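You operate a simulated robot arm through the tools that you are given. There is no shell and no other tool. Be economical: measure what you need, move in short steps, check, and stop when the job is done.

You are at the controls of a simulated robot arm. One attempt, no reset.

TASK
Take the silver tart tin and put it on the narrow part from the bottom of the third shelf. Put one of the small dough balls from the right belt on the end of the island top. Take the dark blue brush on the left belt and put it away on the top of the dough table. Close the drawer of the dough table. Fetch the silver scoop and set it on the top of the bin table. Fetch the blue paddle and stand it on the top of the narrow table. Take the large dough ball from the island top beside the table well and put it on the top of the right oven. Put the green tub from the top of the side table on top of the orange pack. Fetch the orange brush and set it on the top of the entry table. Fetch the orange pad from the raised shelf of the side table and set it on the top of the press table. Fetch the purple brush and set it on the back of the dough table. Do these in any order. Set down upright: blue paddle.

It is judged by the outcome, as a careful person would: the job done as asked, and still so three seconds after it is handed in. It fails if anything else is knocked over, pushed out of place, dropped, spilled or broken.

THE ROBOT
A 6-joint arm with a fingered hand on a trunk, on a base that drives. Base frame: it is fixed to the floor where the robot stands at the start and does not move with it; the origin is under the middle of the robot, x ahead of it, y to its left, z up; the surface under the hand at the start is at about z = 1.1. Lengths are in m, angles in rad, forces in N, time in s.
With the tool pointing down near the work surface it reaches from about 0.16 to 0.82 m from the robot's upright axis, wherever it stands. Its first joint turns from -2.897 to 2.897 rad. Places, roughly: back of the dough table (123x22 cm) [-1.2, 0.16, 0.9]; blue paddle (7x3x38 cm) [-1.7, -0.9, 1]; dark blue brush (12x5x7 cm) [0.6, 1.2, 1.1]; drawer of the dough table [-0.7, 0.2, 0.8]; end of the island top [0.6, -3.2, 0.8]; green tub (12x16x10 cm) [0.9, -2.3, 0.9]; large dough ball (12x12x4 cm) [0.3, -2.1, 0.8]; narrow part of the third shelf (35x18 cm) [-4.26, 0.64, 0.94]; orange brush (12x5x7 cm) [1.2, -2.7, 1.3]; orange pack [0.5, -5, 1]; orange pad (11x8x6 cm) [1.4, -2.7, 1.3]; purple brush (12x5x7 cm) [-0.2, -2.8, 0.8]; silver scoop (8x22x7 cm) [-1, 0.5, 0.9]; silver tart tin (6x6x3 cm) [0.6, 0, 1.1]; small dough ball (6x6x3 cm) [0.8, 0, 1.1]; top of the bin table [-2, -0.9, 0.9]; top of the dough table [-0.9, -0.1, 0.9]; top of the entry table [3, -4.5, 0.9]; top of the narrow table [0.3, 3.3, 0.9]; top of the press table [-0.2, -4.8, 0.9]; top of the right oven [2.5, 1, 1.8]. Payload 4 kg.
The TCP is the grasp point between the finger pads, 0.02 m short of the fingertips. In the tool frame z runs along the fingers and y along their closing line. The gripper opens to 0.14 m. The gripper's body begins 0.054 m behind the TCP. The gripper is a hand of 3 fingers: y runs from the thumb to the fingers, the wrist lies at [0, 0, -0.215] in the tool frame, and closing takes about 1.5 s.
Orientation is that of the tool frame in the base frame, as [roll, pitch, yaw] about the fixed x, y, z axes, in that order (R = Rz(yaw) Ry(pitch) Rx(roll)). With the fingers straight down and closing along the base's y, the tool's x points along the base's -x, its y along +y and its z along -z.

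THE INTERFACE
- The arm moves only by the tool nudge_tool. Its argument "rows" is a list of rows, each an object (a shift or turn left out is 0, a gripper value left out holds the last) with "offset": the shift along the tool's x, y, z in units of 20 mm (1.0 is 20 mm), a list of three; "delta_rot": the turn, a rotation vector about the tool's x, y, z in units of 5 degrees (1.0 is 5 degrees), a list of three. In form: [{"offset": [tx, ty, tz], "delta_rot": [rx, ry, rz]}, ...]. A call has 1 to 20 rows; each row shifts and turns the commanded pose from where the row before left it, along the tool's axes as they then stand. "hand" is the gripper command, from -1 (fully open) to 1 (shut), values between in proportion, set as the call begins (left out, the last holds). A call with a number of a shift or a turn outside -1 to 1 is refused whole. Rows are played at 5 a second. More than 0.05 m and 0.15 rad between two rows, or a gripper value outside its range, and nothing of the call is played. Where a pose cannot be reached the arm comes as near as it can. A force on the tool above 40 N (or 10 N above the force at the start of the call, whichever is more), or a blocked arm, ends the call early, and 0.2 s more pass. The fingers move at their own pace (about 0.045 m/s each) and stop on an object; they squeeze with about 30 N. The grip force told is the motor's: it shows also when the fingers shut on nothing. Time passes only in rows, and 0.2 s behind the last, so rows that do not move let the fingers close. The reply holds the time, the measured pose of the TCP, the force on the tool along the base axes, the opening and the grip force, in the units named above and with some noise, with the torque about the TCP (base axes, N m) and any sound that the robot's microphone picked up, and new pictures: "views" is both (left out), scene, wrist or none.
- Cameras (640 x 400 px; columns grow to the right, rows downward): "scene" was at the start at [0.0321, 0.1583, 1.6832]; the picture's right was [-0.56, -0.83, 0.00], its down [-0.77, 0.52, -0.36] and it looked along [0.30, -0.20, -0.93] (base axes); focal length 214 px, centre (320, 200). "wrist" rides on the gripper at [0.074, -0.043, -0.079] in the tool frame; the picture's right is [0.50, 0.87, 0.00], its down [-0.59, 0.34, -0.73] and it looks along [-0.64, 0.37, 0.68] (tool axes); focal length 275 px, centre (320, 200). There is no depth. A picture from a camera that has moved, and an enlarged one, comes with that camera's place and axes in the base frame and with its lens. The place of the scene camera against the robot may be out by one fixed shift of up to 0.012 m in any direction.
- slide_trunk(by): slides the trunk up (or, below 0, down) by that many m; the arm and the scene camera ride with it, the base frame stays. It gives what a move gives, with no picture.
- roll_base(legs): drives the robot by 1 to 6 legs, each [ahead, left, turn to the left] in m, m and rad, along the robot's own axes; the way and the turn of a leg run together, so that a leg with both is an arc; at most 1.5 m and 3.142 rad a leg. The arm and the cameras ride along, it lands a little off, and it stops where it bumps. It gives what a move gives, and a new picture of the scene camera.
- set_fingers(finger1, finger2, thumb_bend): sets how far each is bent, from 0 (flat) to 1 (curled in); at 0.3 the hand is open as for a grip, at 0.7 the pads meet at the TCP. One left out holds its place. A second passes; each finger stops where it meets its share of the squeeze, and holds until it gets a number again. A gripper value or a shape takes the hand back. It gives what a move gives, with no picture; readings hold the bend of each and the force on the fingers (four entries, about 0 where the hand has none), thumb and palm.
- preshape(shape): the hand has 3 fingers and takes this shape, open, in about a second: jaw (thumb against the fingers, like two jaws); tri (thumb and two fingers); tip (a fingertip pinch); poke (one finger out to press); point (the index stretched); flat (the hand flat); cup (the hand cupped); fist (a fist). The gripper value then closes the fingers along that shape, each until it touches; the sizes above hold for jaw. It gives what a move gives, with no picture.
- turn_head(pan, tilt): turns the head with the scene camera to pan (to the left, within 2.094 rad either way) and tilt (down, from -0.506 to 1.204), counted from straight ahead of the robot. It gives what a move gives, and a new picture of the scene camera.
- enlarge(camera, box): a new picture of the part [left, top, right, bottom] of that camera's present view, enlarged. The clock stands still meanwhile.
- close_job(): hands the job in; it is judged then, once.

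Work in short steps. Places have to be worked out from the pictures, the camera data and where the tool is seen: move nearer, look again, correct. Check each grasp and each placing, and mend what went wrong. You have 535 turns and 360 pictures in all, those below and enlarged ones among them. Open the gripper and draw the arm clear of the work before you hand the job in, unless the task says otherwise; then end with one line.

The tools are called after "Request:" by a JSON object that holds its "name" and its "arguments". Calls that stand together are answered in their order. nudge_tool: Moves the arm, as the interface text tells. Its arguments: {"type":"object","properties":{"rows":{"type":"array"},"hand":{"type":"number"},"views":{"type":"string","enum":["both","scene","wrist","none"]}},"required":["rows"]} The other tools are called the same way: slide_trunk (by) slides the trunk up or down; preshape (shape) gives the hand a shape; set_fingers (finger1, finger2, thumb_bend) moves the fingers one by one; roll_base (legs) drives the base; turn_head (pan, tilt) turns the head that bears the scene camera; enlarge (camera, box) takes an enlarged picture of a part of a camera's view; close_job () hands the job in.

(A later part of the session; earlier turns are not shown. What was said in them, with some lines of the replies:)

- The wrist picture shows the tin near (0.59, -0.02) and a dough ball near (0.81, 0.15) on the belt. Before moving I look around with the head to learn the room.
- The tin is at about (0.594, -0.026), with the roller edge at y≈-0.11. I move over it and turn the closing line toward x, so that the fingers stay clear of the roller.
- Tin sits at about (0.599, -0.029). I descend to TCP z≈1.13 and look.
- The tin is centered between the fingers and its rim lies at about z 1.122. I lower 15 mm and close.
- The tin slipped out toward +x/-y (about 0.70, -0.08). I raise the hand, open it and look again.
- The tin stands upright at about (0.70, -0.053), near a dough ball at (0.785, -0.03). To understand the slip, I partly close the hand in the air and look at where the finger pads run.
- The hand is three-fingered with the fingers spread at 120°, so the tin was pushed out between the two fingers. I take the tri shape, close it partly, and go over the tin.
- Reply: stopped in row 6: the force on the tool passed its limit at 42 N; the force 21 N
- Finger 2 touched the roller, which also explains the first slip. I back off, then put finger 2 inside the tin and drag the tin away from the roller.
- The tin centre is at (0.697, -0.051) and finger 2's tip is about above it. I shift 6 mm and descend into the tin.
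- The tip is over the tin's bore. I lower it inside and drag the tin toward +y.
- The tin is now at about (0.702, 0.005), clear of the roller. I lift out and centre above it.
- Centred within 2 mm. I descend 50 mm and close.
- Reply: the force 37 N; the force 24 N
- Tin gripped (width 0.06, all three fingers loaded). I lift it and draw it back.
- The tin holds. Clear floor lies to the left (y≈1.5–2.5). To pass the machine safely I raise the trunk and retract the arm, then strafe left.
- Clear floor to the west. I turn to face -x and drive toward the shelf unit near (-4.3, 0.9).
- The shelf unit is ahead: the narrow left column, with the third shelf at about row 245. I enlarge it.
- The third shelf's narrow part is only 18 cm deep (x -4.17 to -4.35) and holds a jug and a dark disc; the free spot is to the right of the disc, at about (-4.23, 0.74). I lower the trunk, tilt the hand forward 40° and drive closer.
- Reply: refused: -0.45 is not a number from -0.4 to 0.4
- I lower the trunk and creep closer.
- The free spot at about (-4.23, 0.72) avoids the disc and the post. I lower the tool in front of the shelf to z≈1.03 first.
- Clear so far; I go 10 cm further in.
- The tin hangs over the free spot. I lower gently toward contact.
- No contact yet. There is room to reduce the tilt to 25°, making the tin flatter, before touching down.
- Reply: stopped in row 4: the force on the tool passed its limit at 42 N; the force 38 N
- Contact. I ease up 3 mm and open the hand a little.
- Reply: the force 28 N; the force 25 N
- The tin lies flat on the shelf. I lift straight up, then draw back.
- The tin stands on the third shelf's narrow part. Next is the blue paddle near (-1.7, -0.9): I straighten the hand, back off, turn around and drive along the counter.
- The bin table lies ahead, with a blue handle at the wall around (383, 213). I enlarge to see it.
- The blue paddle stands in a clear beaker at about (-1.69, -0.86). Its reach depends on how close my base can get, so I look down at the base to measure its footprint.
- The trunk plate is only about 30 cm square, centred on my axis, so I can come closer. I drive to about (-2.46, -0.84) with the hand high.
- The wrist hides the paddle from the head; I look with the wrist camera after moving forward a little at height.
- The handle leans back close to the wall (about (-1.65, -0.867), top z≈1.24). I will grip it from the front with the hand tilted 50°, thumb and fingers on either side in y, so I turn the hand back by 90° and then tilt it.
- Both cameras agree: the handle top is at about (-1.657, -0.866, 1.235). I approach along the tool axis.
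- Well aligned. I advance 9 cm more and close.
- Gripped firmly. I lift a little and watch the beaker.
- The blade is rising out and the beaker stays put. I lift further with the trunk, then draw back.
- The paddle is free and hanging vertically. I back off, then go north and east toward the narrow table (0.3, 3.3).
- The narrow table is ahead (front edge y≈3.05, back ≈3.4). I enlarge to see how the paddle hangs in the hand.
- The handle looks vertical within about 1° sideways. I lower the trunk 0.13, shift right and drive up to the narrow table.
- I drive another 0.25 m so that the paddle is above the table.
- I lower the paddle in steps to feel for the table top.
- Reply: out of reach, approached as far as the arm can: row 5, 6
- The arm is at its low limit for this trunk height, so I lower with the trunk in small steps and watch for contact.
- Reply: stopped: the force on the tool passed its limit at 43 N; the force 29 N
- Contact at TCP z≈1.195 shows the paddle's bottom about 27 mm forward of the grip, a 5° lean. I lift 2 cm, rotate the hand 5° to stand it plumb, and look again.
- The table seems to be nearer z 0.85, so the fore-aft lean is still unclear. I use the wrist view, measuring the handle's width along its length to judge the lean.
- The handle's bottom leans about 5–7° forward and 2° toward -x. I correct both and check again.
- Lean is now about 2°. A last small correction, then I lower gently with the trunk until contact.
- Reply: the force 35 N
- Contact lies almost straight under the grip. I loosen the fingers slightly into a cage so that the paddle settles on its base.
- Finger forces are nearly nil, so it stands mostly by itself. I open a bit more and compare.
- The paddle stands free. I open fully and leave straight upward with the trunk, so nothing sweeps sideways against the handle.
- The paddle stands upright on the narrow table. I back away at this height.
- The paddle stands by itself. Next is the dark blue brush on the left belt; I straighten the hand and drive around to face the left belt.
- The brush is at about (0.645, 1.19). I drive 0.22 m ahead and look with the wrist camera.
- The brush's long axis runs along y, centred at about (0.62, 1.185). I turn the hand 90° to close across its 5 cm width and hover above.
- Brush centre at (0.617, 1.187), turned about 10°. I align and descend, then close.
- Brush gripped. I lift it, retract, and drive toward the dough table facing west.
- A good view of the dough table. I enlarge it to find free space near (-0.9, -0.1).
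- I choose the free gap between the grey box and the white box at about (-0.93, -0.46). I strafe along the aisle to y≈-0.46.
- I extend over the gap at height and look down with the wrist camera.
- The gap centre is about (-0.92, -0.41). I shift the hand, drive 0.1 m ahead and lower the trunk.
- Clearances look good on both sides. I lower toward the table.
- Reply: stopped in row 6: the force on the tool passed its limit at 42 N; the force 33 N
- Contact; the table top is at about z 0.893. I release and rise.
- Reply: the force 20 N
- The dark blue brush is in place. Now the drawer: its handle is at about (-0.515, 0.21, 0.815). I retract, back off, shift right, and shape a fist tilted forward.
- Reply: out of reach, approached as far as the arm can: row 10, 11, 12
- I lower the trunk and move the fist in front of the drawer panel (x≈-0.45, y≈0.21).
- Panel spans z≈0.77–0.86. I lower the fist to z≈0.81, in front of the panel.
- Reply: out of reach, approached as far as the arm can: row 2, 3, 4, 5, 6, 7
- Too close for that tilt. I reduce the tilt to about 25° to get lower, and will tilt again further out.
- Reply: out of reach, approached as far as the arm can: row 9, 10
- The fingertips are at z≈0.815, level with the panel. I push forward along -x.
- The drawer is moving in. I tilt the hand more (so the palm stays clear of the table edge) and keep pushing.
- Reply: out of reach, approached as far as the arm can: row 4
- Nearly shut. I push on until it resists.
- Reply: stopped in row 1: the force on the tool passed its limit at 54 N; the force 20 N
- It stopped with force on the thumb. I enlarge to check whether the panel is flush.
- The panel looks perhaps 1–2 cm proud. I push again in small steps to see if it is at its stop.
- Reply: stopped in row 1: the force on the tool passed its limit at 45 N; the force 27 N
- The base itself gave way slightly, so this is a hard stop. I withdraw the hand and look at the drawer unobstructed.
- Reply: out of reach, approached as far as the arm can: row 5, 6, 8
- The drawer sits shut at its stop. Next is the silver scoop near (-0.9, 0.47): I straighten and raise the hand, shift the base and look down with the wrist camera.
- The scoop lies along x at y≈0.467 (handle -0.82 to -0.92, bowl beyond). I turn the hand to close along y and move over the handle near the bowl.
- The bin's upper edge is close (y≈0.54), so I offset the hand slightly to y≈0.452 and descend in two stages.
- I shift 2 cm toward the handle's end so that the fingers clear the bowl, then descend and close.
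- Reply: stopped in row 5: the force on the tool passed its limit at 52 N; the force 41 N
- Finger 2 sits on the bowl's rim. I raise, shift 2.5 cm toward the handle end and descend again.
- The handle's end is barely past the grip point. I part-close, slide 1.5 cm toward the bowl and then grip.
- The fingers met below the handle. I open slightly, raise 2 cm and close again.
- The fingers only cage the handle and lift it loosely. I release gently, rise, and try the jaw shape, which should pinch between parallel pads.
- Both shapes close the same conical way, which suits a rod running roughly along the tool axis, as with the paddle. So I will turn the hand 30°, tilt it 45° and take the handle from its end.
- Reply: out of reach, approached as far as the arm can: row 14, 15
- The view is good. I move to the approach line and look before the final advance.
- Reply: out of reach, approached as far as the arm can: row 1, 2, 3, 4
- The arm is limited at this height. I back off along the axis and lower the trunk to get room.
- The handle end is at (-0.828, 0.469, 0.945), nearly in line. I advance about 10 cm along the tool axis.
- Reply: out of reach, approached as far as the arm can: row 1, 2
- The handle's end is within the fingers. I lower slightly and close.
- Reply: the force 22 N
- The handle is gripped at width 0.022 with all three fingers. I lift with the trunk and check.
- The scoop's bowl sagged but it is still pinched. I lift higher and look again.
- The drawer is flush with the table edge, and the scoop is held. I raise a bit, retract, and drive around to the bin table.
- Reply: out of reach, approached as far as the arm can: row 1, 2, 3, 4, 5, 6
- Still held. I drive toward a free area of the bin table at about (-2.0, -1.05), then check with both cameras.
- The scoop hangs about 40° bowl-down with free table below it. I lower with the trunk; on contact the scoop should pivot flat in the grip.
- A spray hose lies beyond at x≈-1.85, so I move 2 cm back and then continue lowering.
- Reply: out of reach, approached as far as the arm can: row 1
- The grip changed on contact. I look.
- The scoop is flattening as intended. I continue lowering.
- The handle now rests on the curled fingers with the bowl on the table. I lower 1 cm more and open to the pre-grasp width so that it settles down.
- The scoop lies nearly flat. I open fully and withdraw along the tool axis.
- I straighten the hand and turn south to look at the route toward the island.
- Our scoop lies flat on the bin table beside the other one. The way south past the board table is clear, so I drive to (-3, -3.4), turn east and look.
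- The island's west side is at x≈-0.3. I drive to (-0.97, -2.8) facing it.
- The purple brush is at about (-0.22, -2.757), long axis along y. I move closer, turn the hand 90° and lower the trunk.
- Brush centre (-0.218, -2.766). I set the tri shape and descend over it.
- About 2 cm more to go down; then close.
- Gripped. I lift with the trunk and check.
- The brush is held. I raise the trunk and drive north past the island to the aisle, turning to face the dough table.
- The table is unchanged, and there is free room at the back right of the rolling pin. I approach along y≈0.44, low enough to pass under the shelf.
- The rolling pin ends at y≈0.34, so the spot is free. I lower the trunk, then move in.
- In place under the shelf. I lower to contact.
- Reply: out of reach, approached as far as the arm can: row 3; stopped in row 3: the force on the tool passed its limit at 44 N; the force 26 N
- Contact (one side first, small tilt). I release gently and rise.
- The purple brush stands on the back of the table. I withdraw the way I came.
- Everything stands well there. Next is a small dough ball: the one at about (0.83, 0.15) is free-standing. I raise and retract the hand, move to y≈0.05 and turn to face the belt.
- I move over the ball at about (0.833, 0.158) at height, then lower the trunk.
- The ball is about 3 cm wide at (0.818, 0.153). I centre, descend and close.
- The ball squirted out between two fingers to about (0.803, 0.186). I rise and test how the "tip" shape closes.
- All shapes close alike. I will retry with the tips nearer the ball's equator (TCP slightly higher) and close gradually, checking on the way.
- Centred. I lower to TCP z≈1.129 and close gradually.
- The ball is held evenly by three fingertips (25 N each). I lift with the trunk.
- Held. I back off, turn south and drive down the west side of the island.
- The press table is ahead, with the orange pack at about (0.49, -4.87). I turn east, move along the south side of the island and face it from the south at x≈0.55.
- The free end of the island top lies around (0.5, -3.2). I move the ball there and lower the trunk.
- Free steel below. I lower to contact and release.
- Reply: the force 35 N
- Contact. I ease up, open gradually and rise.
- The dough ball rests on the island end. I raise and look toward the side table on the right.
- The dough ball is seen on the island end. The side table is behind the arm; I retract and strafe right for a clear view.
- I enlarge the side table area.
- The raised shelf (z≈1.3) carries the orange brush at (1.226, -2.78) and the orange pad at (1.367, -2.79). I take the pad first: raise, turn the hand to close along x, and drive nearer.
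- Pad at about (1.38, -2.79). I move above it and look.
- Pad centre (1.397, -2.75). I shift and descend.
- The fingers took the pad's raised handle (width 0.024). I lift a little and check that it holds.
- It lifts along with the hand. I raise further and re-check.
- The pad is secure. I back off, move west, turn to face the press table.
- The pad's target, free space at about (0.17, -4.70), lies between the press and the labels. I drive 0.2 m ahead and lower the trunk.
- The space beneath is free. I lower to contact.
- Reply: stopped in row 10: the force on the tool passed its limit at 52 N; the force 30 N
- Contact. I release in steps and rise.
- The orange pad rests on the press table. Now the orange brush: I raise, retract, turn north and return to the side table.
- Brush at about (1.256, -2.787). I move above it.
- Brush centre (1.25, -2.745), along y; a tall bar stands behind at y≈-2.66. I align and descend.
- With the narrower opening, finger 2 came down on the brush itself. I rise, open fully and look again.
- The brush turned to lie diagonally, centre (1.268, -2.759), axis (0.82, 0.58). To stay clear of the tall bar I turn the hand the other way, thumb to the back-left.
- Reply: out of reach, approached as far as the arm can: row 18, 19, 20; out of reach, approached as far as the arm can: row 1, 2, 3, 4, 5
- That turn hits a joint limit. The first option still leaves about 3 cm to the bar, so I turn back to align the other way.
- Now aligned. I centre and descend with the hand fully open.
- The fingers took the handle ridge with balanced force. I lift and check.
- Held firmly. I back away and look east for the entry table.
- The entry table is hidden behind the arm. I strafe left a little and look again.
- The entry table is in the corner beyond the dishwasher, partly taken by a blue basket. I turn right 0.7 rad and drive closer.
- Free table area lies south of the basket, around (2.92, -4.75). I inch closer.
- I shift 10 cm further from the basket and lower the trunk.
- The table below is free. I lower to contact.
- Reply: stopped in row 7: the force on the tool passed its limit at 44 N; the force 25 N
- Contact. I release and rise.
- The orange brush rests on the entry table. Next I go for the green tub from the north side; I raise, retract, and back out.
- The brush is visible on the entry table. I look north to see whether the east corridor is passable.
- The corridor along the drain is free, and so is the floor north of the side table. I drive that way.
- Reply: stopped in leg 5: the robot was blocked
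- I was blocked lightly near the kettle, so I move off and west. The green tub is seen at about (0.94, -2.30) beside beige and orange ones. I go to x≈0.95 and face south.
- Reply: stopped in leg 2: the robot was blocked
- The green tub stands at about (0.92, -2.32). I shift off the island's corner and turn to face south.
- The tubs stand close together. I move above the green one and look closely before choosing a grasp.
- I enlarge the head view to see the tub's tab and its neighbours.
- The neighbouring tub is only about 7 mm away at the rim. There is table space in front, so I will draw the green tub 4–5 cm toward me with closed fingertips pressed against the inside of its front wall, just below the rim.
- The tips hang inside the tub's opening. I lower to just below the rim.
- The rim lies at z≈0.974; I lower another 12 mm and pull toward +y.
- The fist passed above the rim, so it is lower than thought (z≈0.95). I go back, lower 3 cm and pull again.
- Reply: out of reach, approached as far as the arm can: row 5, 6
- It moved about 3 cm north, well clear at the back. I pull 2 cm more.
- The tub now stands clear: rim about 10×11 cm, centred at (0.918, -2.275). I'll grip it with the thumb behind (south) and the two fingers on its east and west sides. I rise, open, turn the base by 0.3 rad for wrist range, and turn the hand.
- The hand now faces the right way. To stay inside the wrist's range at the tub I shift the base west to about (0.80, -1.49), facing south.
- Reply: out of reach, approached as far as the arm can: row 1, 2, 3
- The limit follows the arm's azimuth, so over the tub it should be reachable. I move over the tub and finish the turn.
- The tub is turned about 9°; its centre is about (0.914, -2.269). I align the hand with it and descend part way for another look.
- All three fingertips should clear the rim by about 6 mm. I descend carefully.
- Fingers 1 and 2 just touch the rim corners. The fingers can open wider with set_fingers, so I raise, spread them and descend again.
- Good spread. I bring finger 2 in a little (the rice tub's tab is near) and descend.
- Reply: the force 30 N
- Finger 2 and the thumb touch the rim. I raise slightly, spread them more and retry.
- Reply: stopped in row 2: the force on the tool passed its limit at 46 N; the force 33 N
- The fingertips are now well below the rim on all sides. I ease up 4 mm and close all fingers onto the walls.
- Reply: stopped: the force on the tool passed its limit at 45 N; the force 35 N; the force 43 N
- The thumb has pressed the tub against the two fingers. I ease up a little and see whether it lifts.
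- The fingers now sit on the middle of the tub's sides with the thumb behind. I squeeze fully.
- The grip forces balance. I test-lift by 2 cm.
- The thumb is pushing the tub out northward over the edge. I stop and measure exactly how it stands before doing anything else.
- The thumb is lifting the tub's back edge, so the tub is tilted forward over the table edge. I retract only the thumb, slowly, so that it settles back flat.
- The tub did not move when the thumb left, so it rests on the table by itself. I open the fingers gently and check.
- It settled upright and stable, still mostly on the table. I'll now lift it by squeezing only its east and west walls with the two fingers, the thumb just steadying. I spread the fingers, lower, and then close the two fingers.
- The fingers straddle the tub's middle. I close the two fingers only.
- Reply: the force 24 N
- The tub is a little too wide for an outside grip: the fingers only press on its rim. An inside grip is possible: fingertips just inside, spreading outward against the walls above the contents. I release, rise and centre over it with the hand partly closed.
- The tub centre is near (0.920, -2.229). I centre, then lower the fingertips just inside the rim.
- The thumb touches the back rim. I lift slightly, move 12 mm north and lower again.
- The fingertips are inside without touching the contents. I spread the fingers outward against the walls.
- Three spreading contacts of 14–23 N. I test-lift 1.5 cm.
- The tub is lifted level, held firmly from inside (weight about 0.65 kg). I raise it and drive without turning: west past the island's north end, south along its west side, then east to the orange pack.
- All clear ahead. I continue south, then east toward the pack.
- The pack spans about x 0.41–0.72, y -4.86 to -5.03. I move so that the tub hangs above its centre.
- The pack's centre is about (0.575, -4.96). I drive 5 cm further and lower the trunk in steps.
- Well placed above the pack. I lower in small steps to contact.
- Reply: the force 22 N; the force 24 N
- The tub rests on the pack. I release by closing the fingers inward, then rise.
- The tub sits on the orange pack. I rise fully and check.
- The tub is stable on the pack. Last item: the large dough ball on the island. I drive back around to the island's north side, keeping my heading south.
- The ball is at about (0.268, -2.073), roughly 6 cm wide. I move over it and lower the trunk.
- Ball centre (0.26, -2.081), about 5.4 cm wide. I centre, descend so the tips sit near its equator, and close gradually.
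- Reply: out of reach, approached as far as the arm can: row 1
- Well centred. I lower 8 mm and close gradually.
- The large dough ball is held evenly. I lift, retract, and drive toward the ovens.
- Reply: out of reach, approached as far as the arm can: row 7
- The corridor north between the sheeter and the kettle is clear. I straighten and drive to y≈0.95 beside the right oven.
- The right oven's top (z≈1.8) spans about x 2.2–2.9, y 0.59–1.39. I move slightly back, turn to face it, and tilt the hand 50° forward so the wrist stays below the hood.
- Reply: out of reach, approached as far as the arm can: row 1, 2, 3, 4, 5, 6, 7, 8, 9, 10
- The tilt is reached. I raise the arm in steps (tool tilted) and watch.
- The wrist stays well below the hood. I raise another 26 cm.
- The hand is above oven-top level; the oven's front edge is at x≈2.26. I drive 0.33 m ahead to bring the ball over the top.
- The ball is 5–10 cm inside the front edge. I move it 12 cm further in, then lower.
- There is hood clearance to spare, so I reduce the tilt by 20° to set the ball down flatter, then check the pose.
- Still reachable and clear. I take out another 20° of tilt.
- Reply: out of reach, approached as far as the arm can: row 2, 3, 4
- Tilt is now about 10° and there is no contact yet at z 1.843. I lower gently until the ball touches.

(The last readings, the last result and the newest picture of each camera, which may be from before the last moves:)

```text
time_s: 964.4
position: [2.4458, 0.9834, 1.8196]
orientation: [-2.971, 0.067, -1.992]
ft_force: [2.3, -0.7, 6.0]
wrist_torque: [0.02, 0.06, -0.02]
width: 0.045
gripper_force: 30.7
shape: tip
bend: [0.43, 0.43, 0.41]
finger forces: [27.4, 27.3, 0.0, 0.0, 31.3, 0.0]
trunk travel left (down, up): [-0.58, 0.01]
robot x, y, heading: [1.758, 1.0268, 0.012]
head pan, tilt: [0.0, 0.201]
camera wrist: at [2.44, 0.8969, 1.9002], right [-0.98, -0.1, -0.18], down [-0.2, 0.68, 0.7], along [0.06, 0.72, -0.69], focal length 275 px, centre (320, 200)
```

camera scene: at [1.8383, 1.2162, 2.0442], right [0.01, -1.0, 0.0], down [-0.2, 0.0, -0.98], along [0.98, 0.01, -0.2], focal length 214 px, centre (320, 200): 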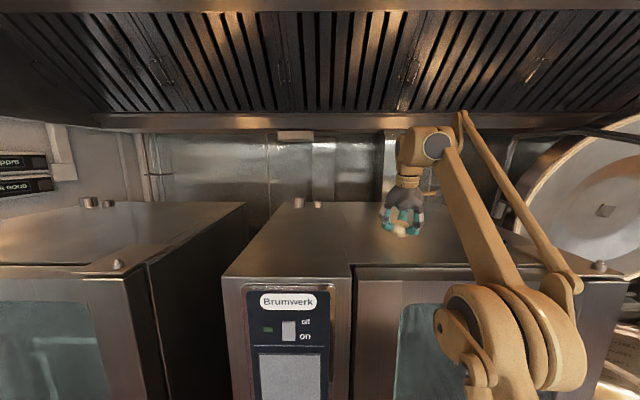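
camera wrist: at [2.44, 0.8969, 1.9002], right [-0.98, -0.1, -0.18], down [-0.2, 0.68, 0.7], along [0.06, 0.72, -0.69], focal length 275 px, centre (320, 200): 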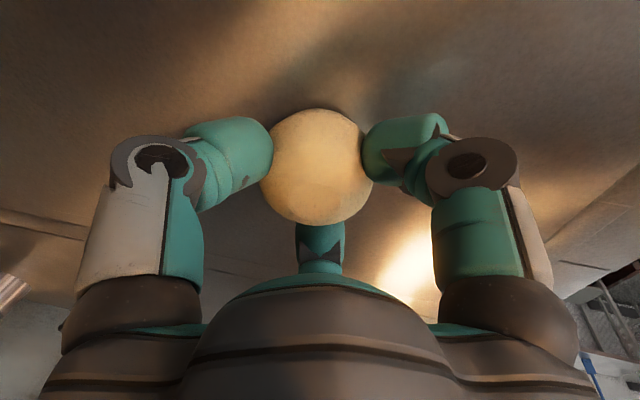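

Contact (6 N). I open in small steps so that the ball settles inside the finger cage.

Request:
{"name": "nudge_tool", "arguments": {"hand": 0.22, "rows": [{}, {}, {}, {}, {}], "views": "wrist"}}

Request:
{"name": "nudge_tool", "arguments": {"hand": -0.2, "rows": [{}, {}, {}, {}, {}, {}], "views": "wrist"}}

```text
time_s: 965.6
position: [2.447, 0.9834, 1.8197]
orientation: [-2.971, 0.068, -1.993]
ft_force: [0.0, 0.1, -0.7]
wrist_torque: [0.0, -0.04, 0.02]
width: 0.0544
gripper_force: 0.0
shape: tip
bend: [0.39, 0.39, 0.38]
finger forces: [0.0, 0.1, 0.0, 0.1, 0.1, 0.0]
trunk travel left (down, up): [-0.58, 0.01]
robot x, y, heading: [1.7633, 1.0303, 0.006]
head pan, tilt: [0.0, 0.201]
camera wrist: at [2.4405, 0.8969, 1.8998], right [-0.98, -0.1, -0.18], down [-0.2, 0.68, 0.7], along [0.05, 0.73, -0.69], focal length 275 px, centre (320, 200)
```

wrist: 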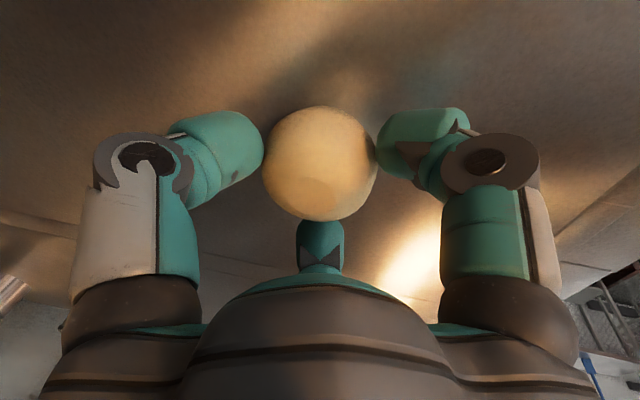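

```text
time_s: 967.0
position: [2.4484, 0.9833, 1.8199]
orientation: [-2.974, 0.069, -1.993]
ft_force: [-0.8, -0.4, -0.1]
wrist_torque: [-0.01, 0.01, 0.02]
width: 0.0834
gripper_force: 0.1
shape: tip
bend: [0.3, 0.3, 0.29]
finger forces: [0.1, 0.0, 0.0, 0.0, 0.0, 0.0]
trunk travel left (down, up): [-0.58, 0.01]
robot x, y, heading: [1.7667, 1.0309, 0.009]
head pan, tilt: [0.0, 0.201]
camera wrist: at [2.4405, 0.8969, 1.8998], right [-0.98, -0.1, -0.18], down [-0.2, 0.68, 0.7], along [0.05, 0.73, -0.69], focal length 275 px, centre (320, 200)
```

wrist: 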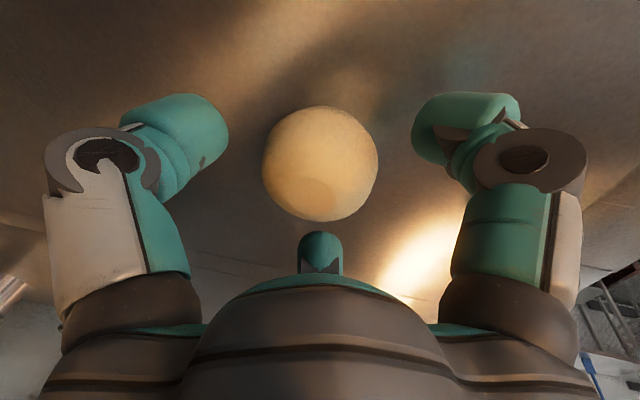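

The ball rests still on the oven top. I open fully, then rise in small steps while tilting back, since the arm is near its upper reach.

Request:
{"name": "nudge_tool", "arguments": {"hand": -1, "rows": [{}, {}, {}, {"offset": [0, 0, -0.4]}, {"offset": [0, 0, -0.4]}, {"offset": [0, 0, -0.3]}], "views": "wrist"}}

```text
time_s: 968.4
position: [2.4424, 0.984, 1.8422]
orientation: [-2.972, 0.069, -1.992]
ft_force: [-0.1, -0.4, 0.5]
wrist_torque: [0.0, -0.01, 0.01]
width: 0.1399
gripper_force: 0.1
shape: tip
bend: [0.3, 0.3, 0.3]
finger forces: [0.0, 0.0, 0.0, 0.1, 0.1, 0.0]
trunk travel left (down, up): [-0.58, 0.01]
robot x, y, heading: [1.7597, 1.0233, 0.012]
head pan, tilt: [0.0, 0.201]
camera wrist: at [2.4362, 0.8968, 1.9223], right [-0.98, -0.1, -0.18], down [-0.2, 0.68, 0.7], along [0.05, 0.73, -0.69], focal length 275 px, centre (320, 200)
```

wrist: 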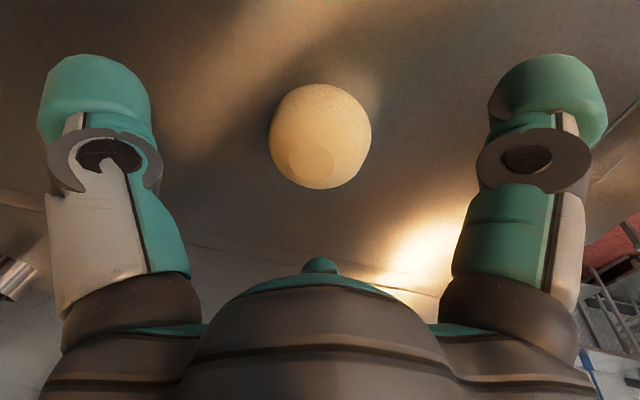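

Request:
{"name": "nudge_tool", "arguments": {"rows": [{"offset": [-0.06, -0.12, -0.57], "delta_rot": [0.909, -0.416, 0]}, {"offset": [-0.08, -0.17, -0.56], "delta_rot": [0.909, -0.416, 0]}, {"offset": [-0.1, -0.22, -0.54], "delta_rot": [0.909, -0.416, 0]}, {"offset": [-0.12, -0.27, -0.52], "delta_rot": [0.909, -0.416, 0]}, {"offset": [-0.15, -0.32, -0.48], "delta_rot": [0.909, -0.416, 0]}], "views": "wrist"}}

```text
time_s: 969.6
position: [2.4465, 0.9833, 1.902]
orientation: [-2.565, 0.237, -1.928]
ft_force: [0.2, 0.8, -0.5]
wrist_torque: [0.01, -0.01, 0.02]
width: 0.1398
gripper_force: 0.0
shape: tip
bend: [0.3, 0.3, 0.3]
finger forces: [0.0, 0.1, 0.0, 0.1, 0.0, 0.0]
trunk travel left (down, up): [-0.58, 0.01]
robot x, y, heading: [1.7621, 1.0254, 0.011]
head pan, tilt: [0.0, 0.201]
camera wrist: at [2.4068, 0.898, 1.9719], right [-0.81, -0.1, -0.58], down [-0.48, 0.68, 0.55], along [0.34, 0.73, -0.6], focal length 275 px, centre (320, 200)
```

wrist: 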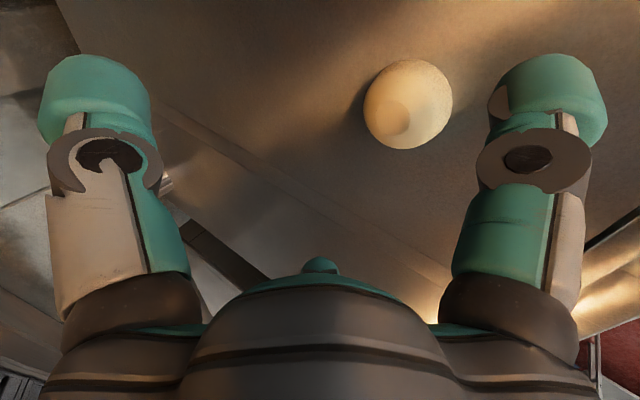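

Clear of the ball. I rise 2 cm more and back away.

Request:
{"name": "nudge_tool", "arguments": {"rows": [{"offset": [-0.22, -0.47, -0.8]}], "views": "none"}}

Request:
{"name": "roll_base", "arguments": {"legs": [[-0.3, 0, 0]]}}

Request:
{"name": "enlarge", "arguments": {"camera": "scene", "box": [220, 120, 500, 300]}}

```text
time_s: 970.0
position: [2.4463, 0.984, 1.9204]
orientation: [-2.564, 0.235, -1.926]
ft_force: [0.6, -0.1, -0.2]
wrist_torque: [0.0, -0.02, 0.01]
width: 0.1402
gripper_force: 0.0
shape: tip
bend: [0.3, 0.3, 0.3]
finger forces: [0.1, 0.0, 0.0, 0.1, 0.1, 0.0]
trunk travel left (down, up): [-0.58, 0.01]
robot x, y, heading: [1.7631, 1.0263, 0.005]
head pan, tilt: [0.0, 0.201]
```

```text
time_s: 972.1
position: [2.1437, 0.9798, 1.9202]
orientation: [-2.564, 0.236, -1.93]
ft_force: [0.0, -0.4, 0.2]
wrist_torque: [-0.02, 0.03, -0.02]
width: 0.1399
gripper_force: 0.0
shape: tip
bend: [0.3, 0.3, 0.3]
finger forces: [0.0, 0.1, 0.0, 0.0, 0.0, 0.0]
trunk travel left (down, up): [-0.58, 0.01]
robot x, y, heading: [1.458, 1.0227, 0.009]
head pan, tilt: [0.0, 0.201]
camera scene: at [1.5381, 1.2141, 2.0442], right [0.01, -1.0, 0.0], down [-0.2, 0.0, -0.98], along [0.98, 0.0, -0.2], focal length 214 px, centre (320, 200)
```

scene: 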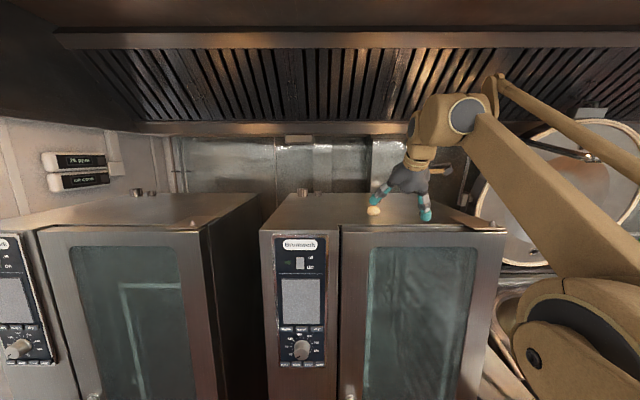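

```text
2.22 times, centred on (360, 210) of scene
camera zoom: at [1.5381, 1.2141, 2.0442], right [0.01, -1.0, 0.0], down [-0.2, 0.0, -0.98], along [0.98, 0.0, -0.2], focal length 477 px, centre (231, 178)
```

zoom: 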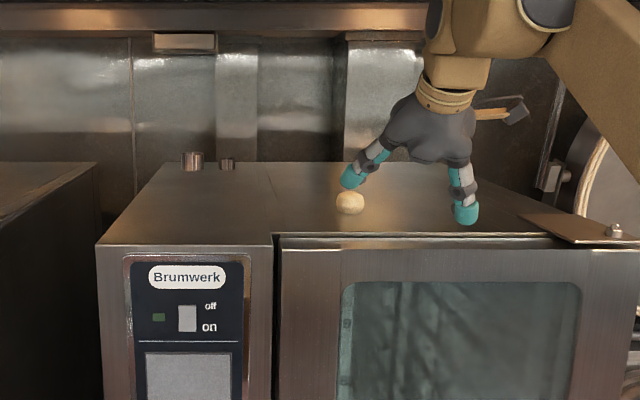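

The ball rests on the right oven. The hand is open and clear. I turn left to move the arm away from the ovens and take a last look back at the dough table drawer.

Request:
{"name": "roll_base", "arguments": {"legs": [[-0.05, 0, 0], [0, 0, 1.57]]}}

Request:
{"name": "turn_head", "arguments": {"pan": 1.9, "tilt": 0.45}}

Request:
{"name": "enlarge", "arguments": {"camera": "scene", "box": [230, 120, 410, 240]}}

```text
time_s: 976.8
position: [1.4614, 1.708, 1.9215]
orientation: [-2.563, 0.236, -0.372]
ft_force: [0.1, 0.1, 0.1]
wrist_torque: [0.03, -0.01, 0.01]
width: 0.1398
gripper_force: 0.1
shape: tip
bend: [0.3, 0.3, 0.3]
finger forces: [0.0, 0.0, 0.1, 0.1, 0.0, 0.0]
trunk travel left (down, up): [-0.58, 0.01]
robot x, y, heading: [1.4081, 1.0239, 1.56]
head pan, tilt: [0.0, 0.201]
camera scene: at [1.2242, 1.0986, 2.0442], right [1.0, -0.01, 0.0], down [0.0, -0.2, -0.98], along [0.01, 0.98, -0.2], focal length 214 px, centre (320, 200)
```

scene: 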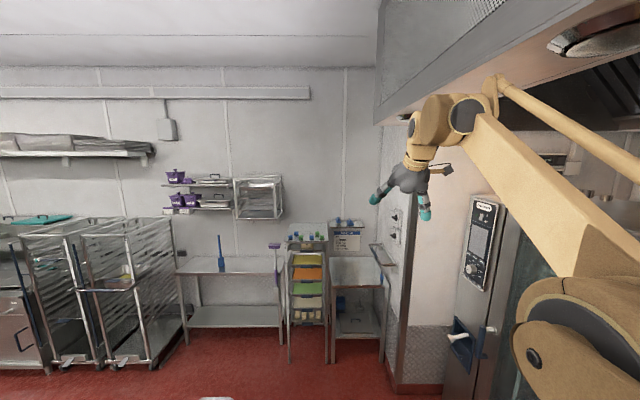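

```text
time_s: 978.7
position: [1.462, 1.7086, 1.9207]
orientation: [-2.565, 0.236, -0.371]
ft_force: [-0.7, -0.4, -0.4]
wrist_torque: [-0.01, -0.03, -0.01]
width: 0.14
gripper_force: 0.1
shape: tip
bend: [0.3, 0.3, 0.3]
finger forces: [0.1, 0.0, 0.0, 0.1, 0.0, 0.0]
trunk travel left (down, up): [-0.58, 0.01]
robot x, y, heading: [1.4091, 1.0258, 1.561]
head pan, tilt: [1.901, 0.45]
camera scene: at [1.1361, 0.9764, 2.021], right [-0.32, 0.95, 0.0], down [0.41, 0.14, -0.9], along [-0.85, -0.28, -0.44], focal length 214 px, centre (320, 200)
```

scene: 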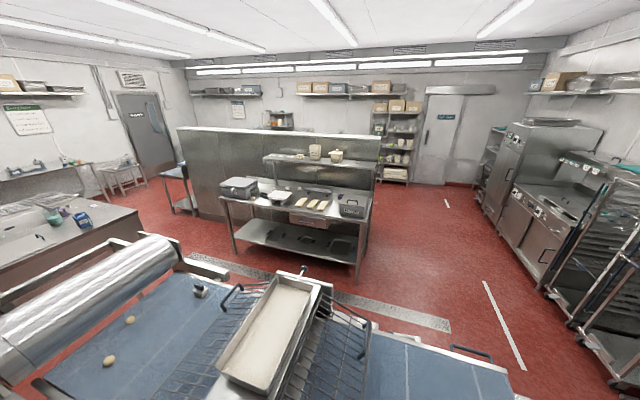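

```text
3.33 times, centred on (320, 180) of scene
camera zoom: at [1.1361, 0.9764, 2.021], right [-0.32, 0.95, 0.0], down [0.41, 0.14, -0.9], along [-0.85, -0.28, -0.44], focal length 715 px, centre (320, 267)
```

zoom: 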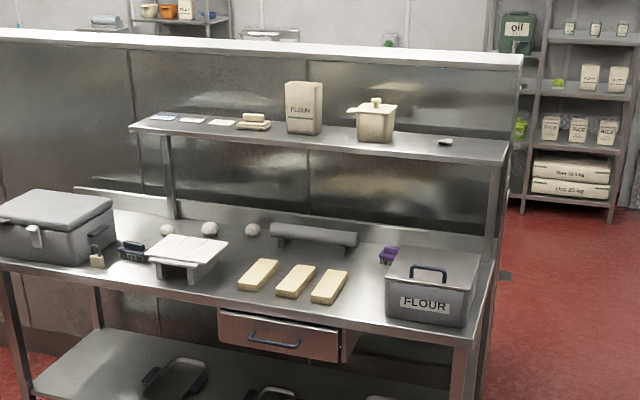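

The drawer is shut and flush, and both brushes are in place on the dough table; the paddle still stands. The hand is open and clear, so I hand the job in.

Request:
{"name": "close_job", "arguments": {}}

```text
The job is handed in.
```

All eleven parts are done and the job is handed in; I did not re-check the tin, scoop, green tub, orange pad or small dough ball after leaving them, and the base was blocked twice (near the kettle, at the island corner), with nothing seen displaced.
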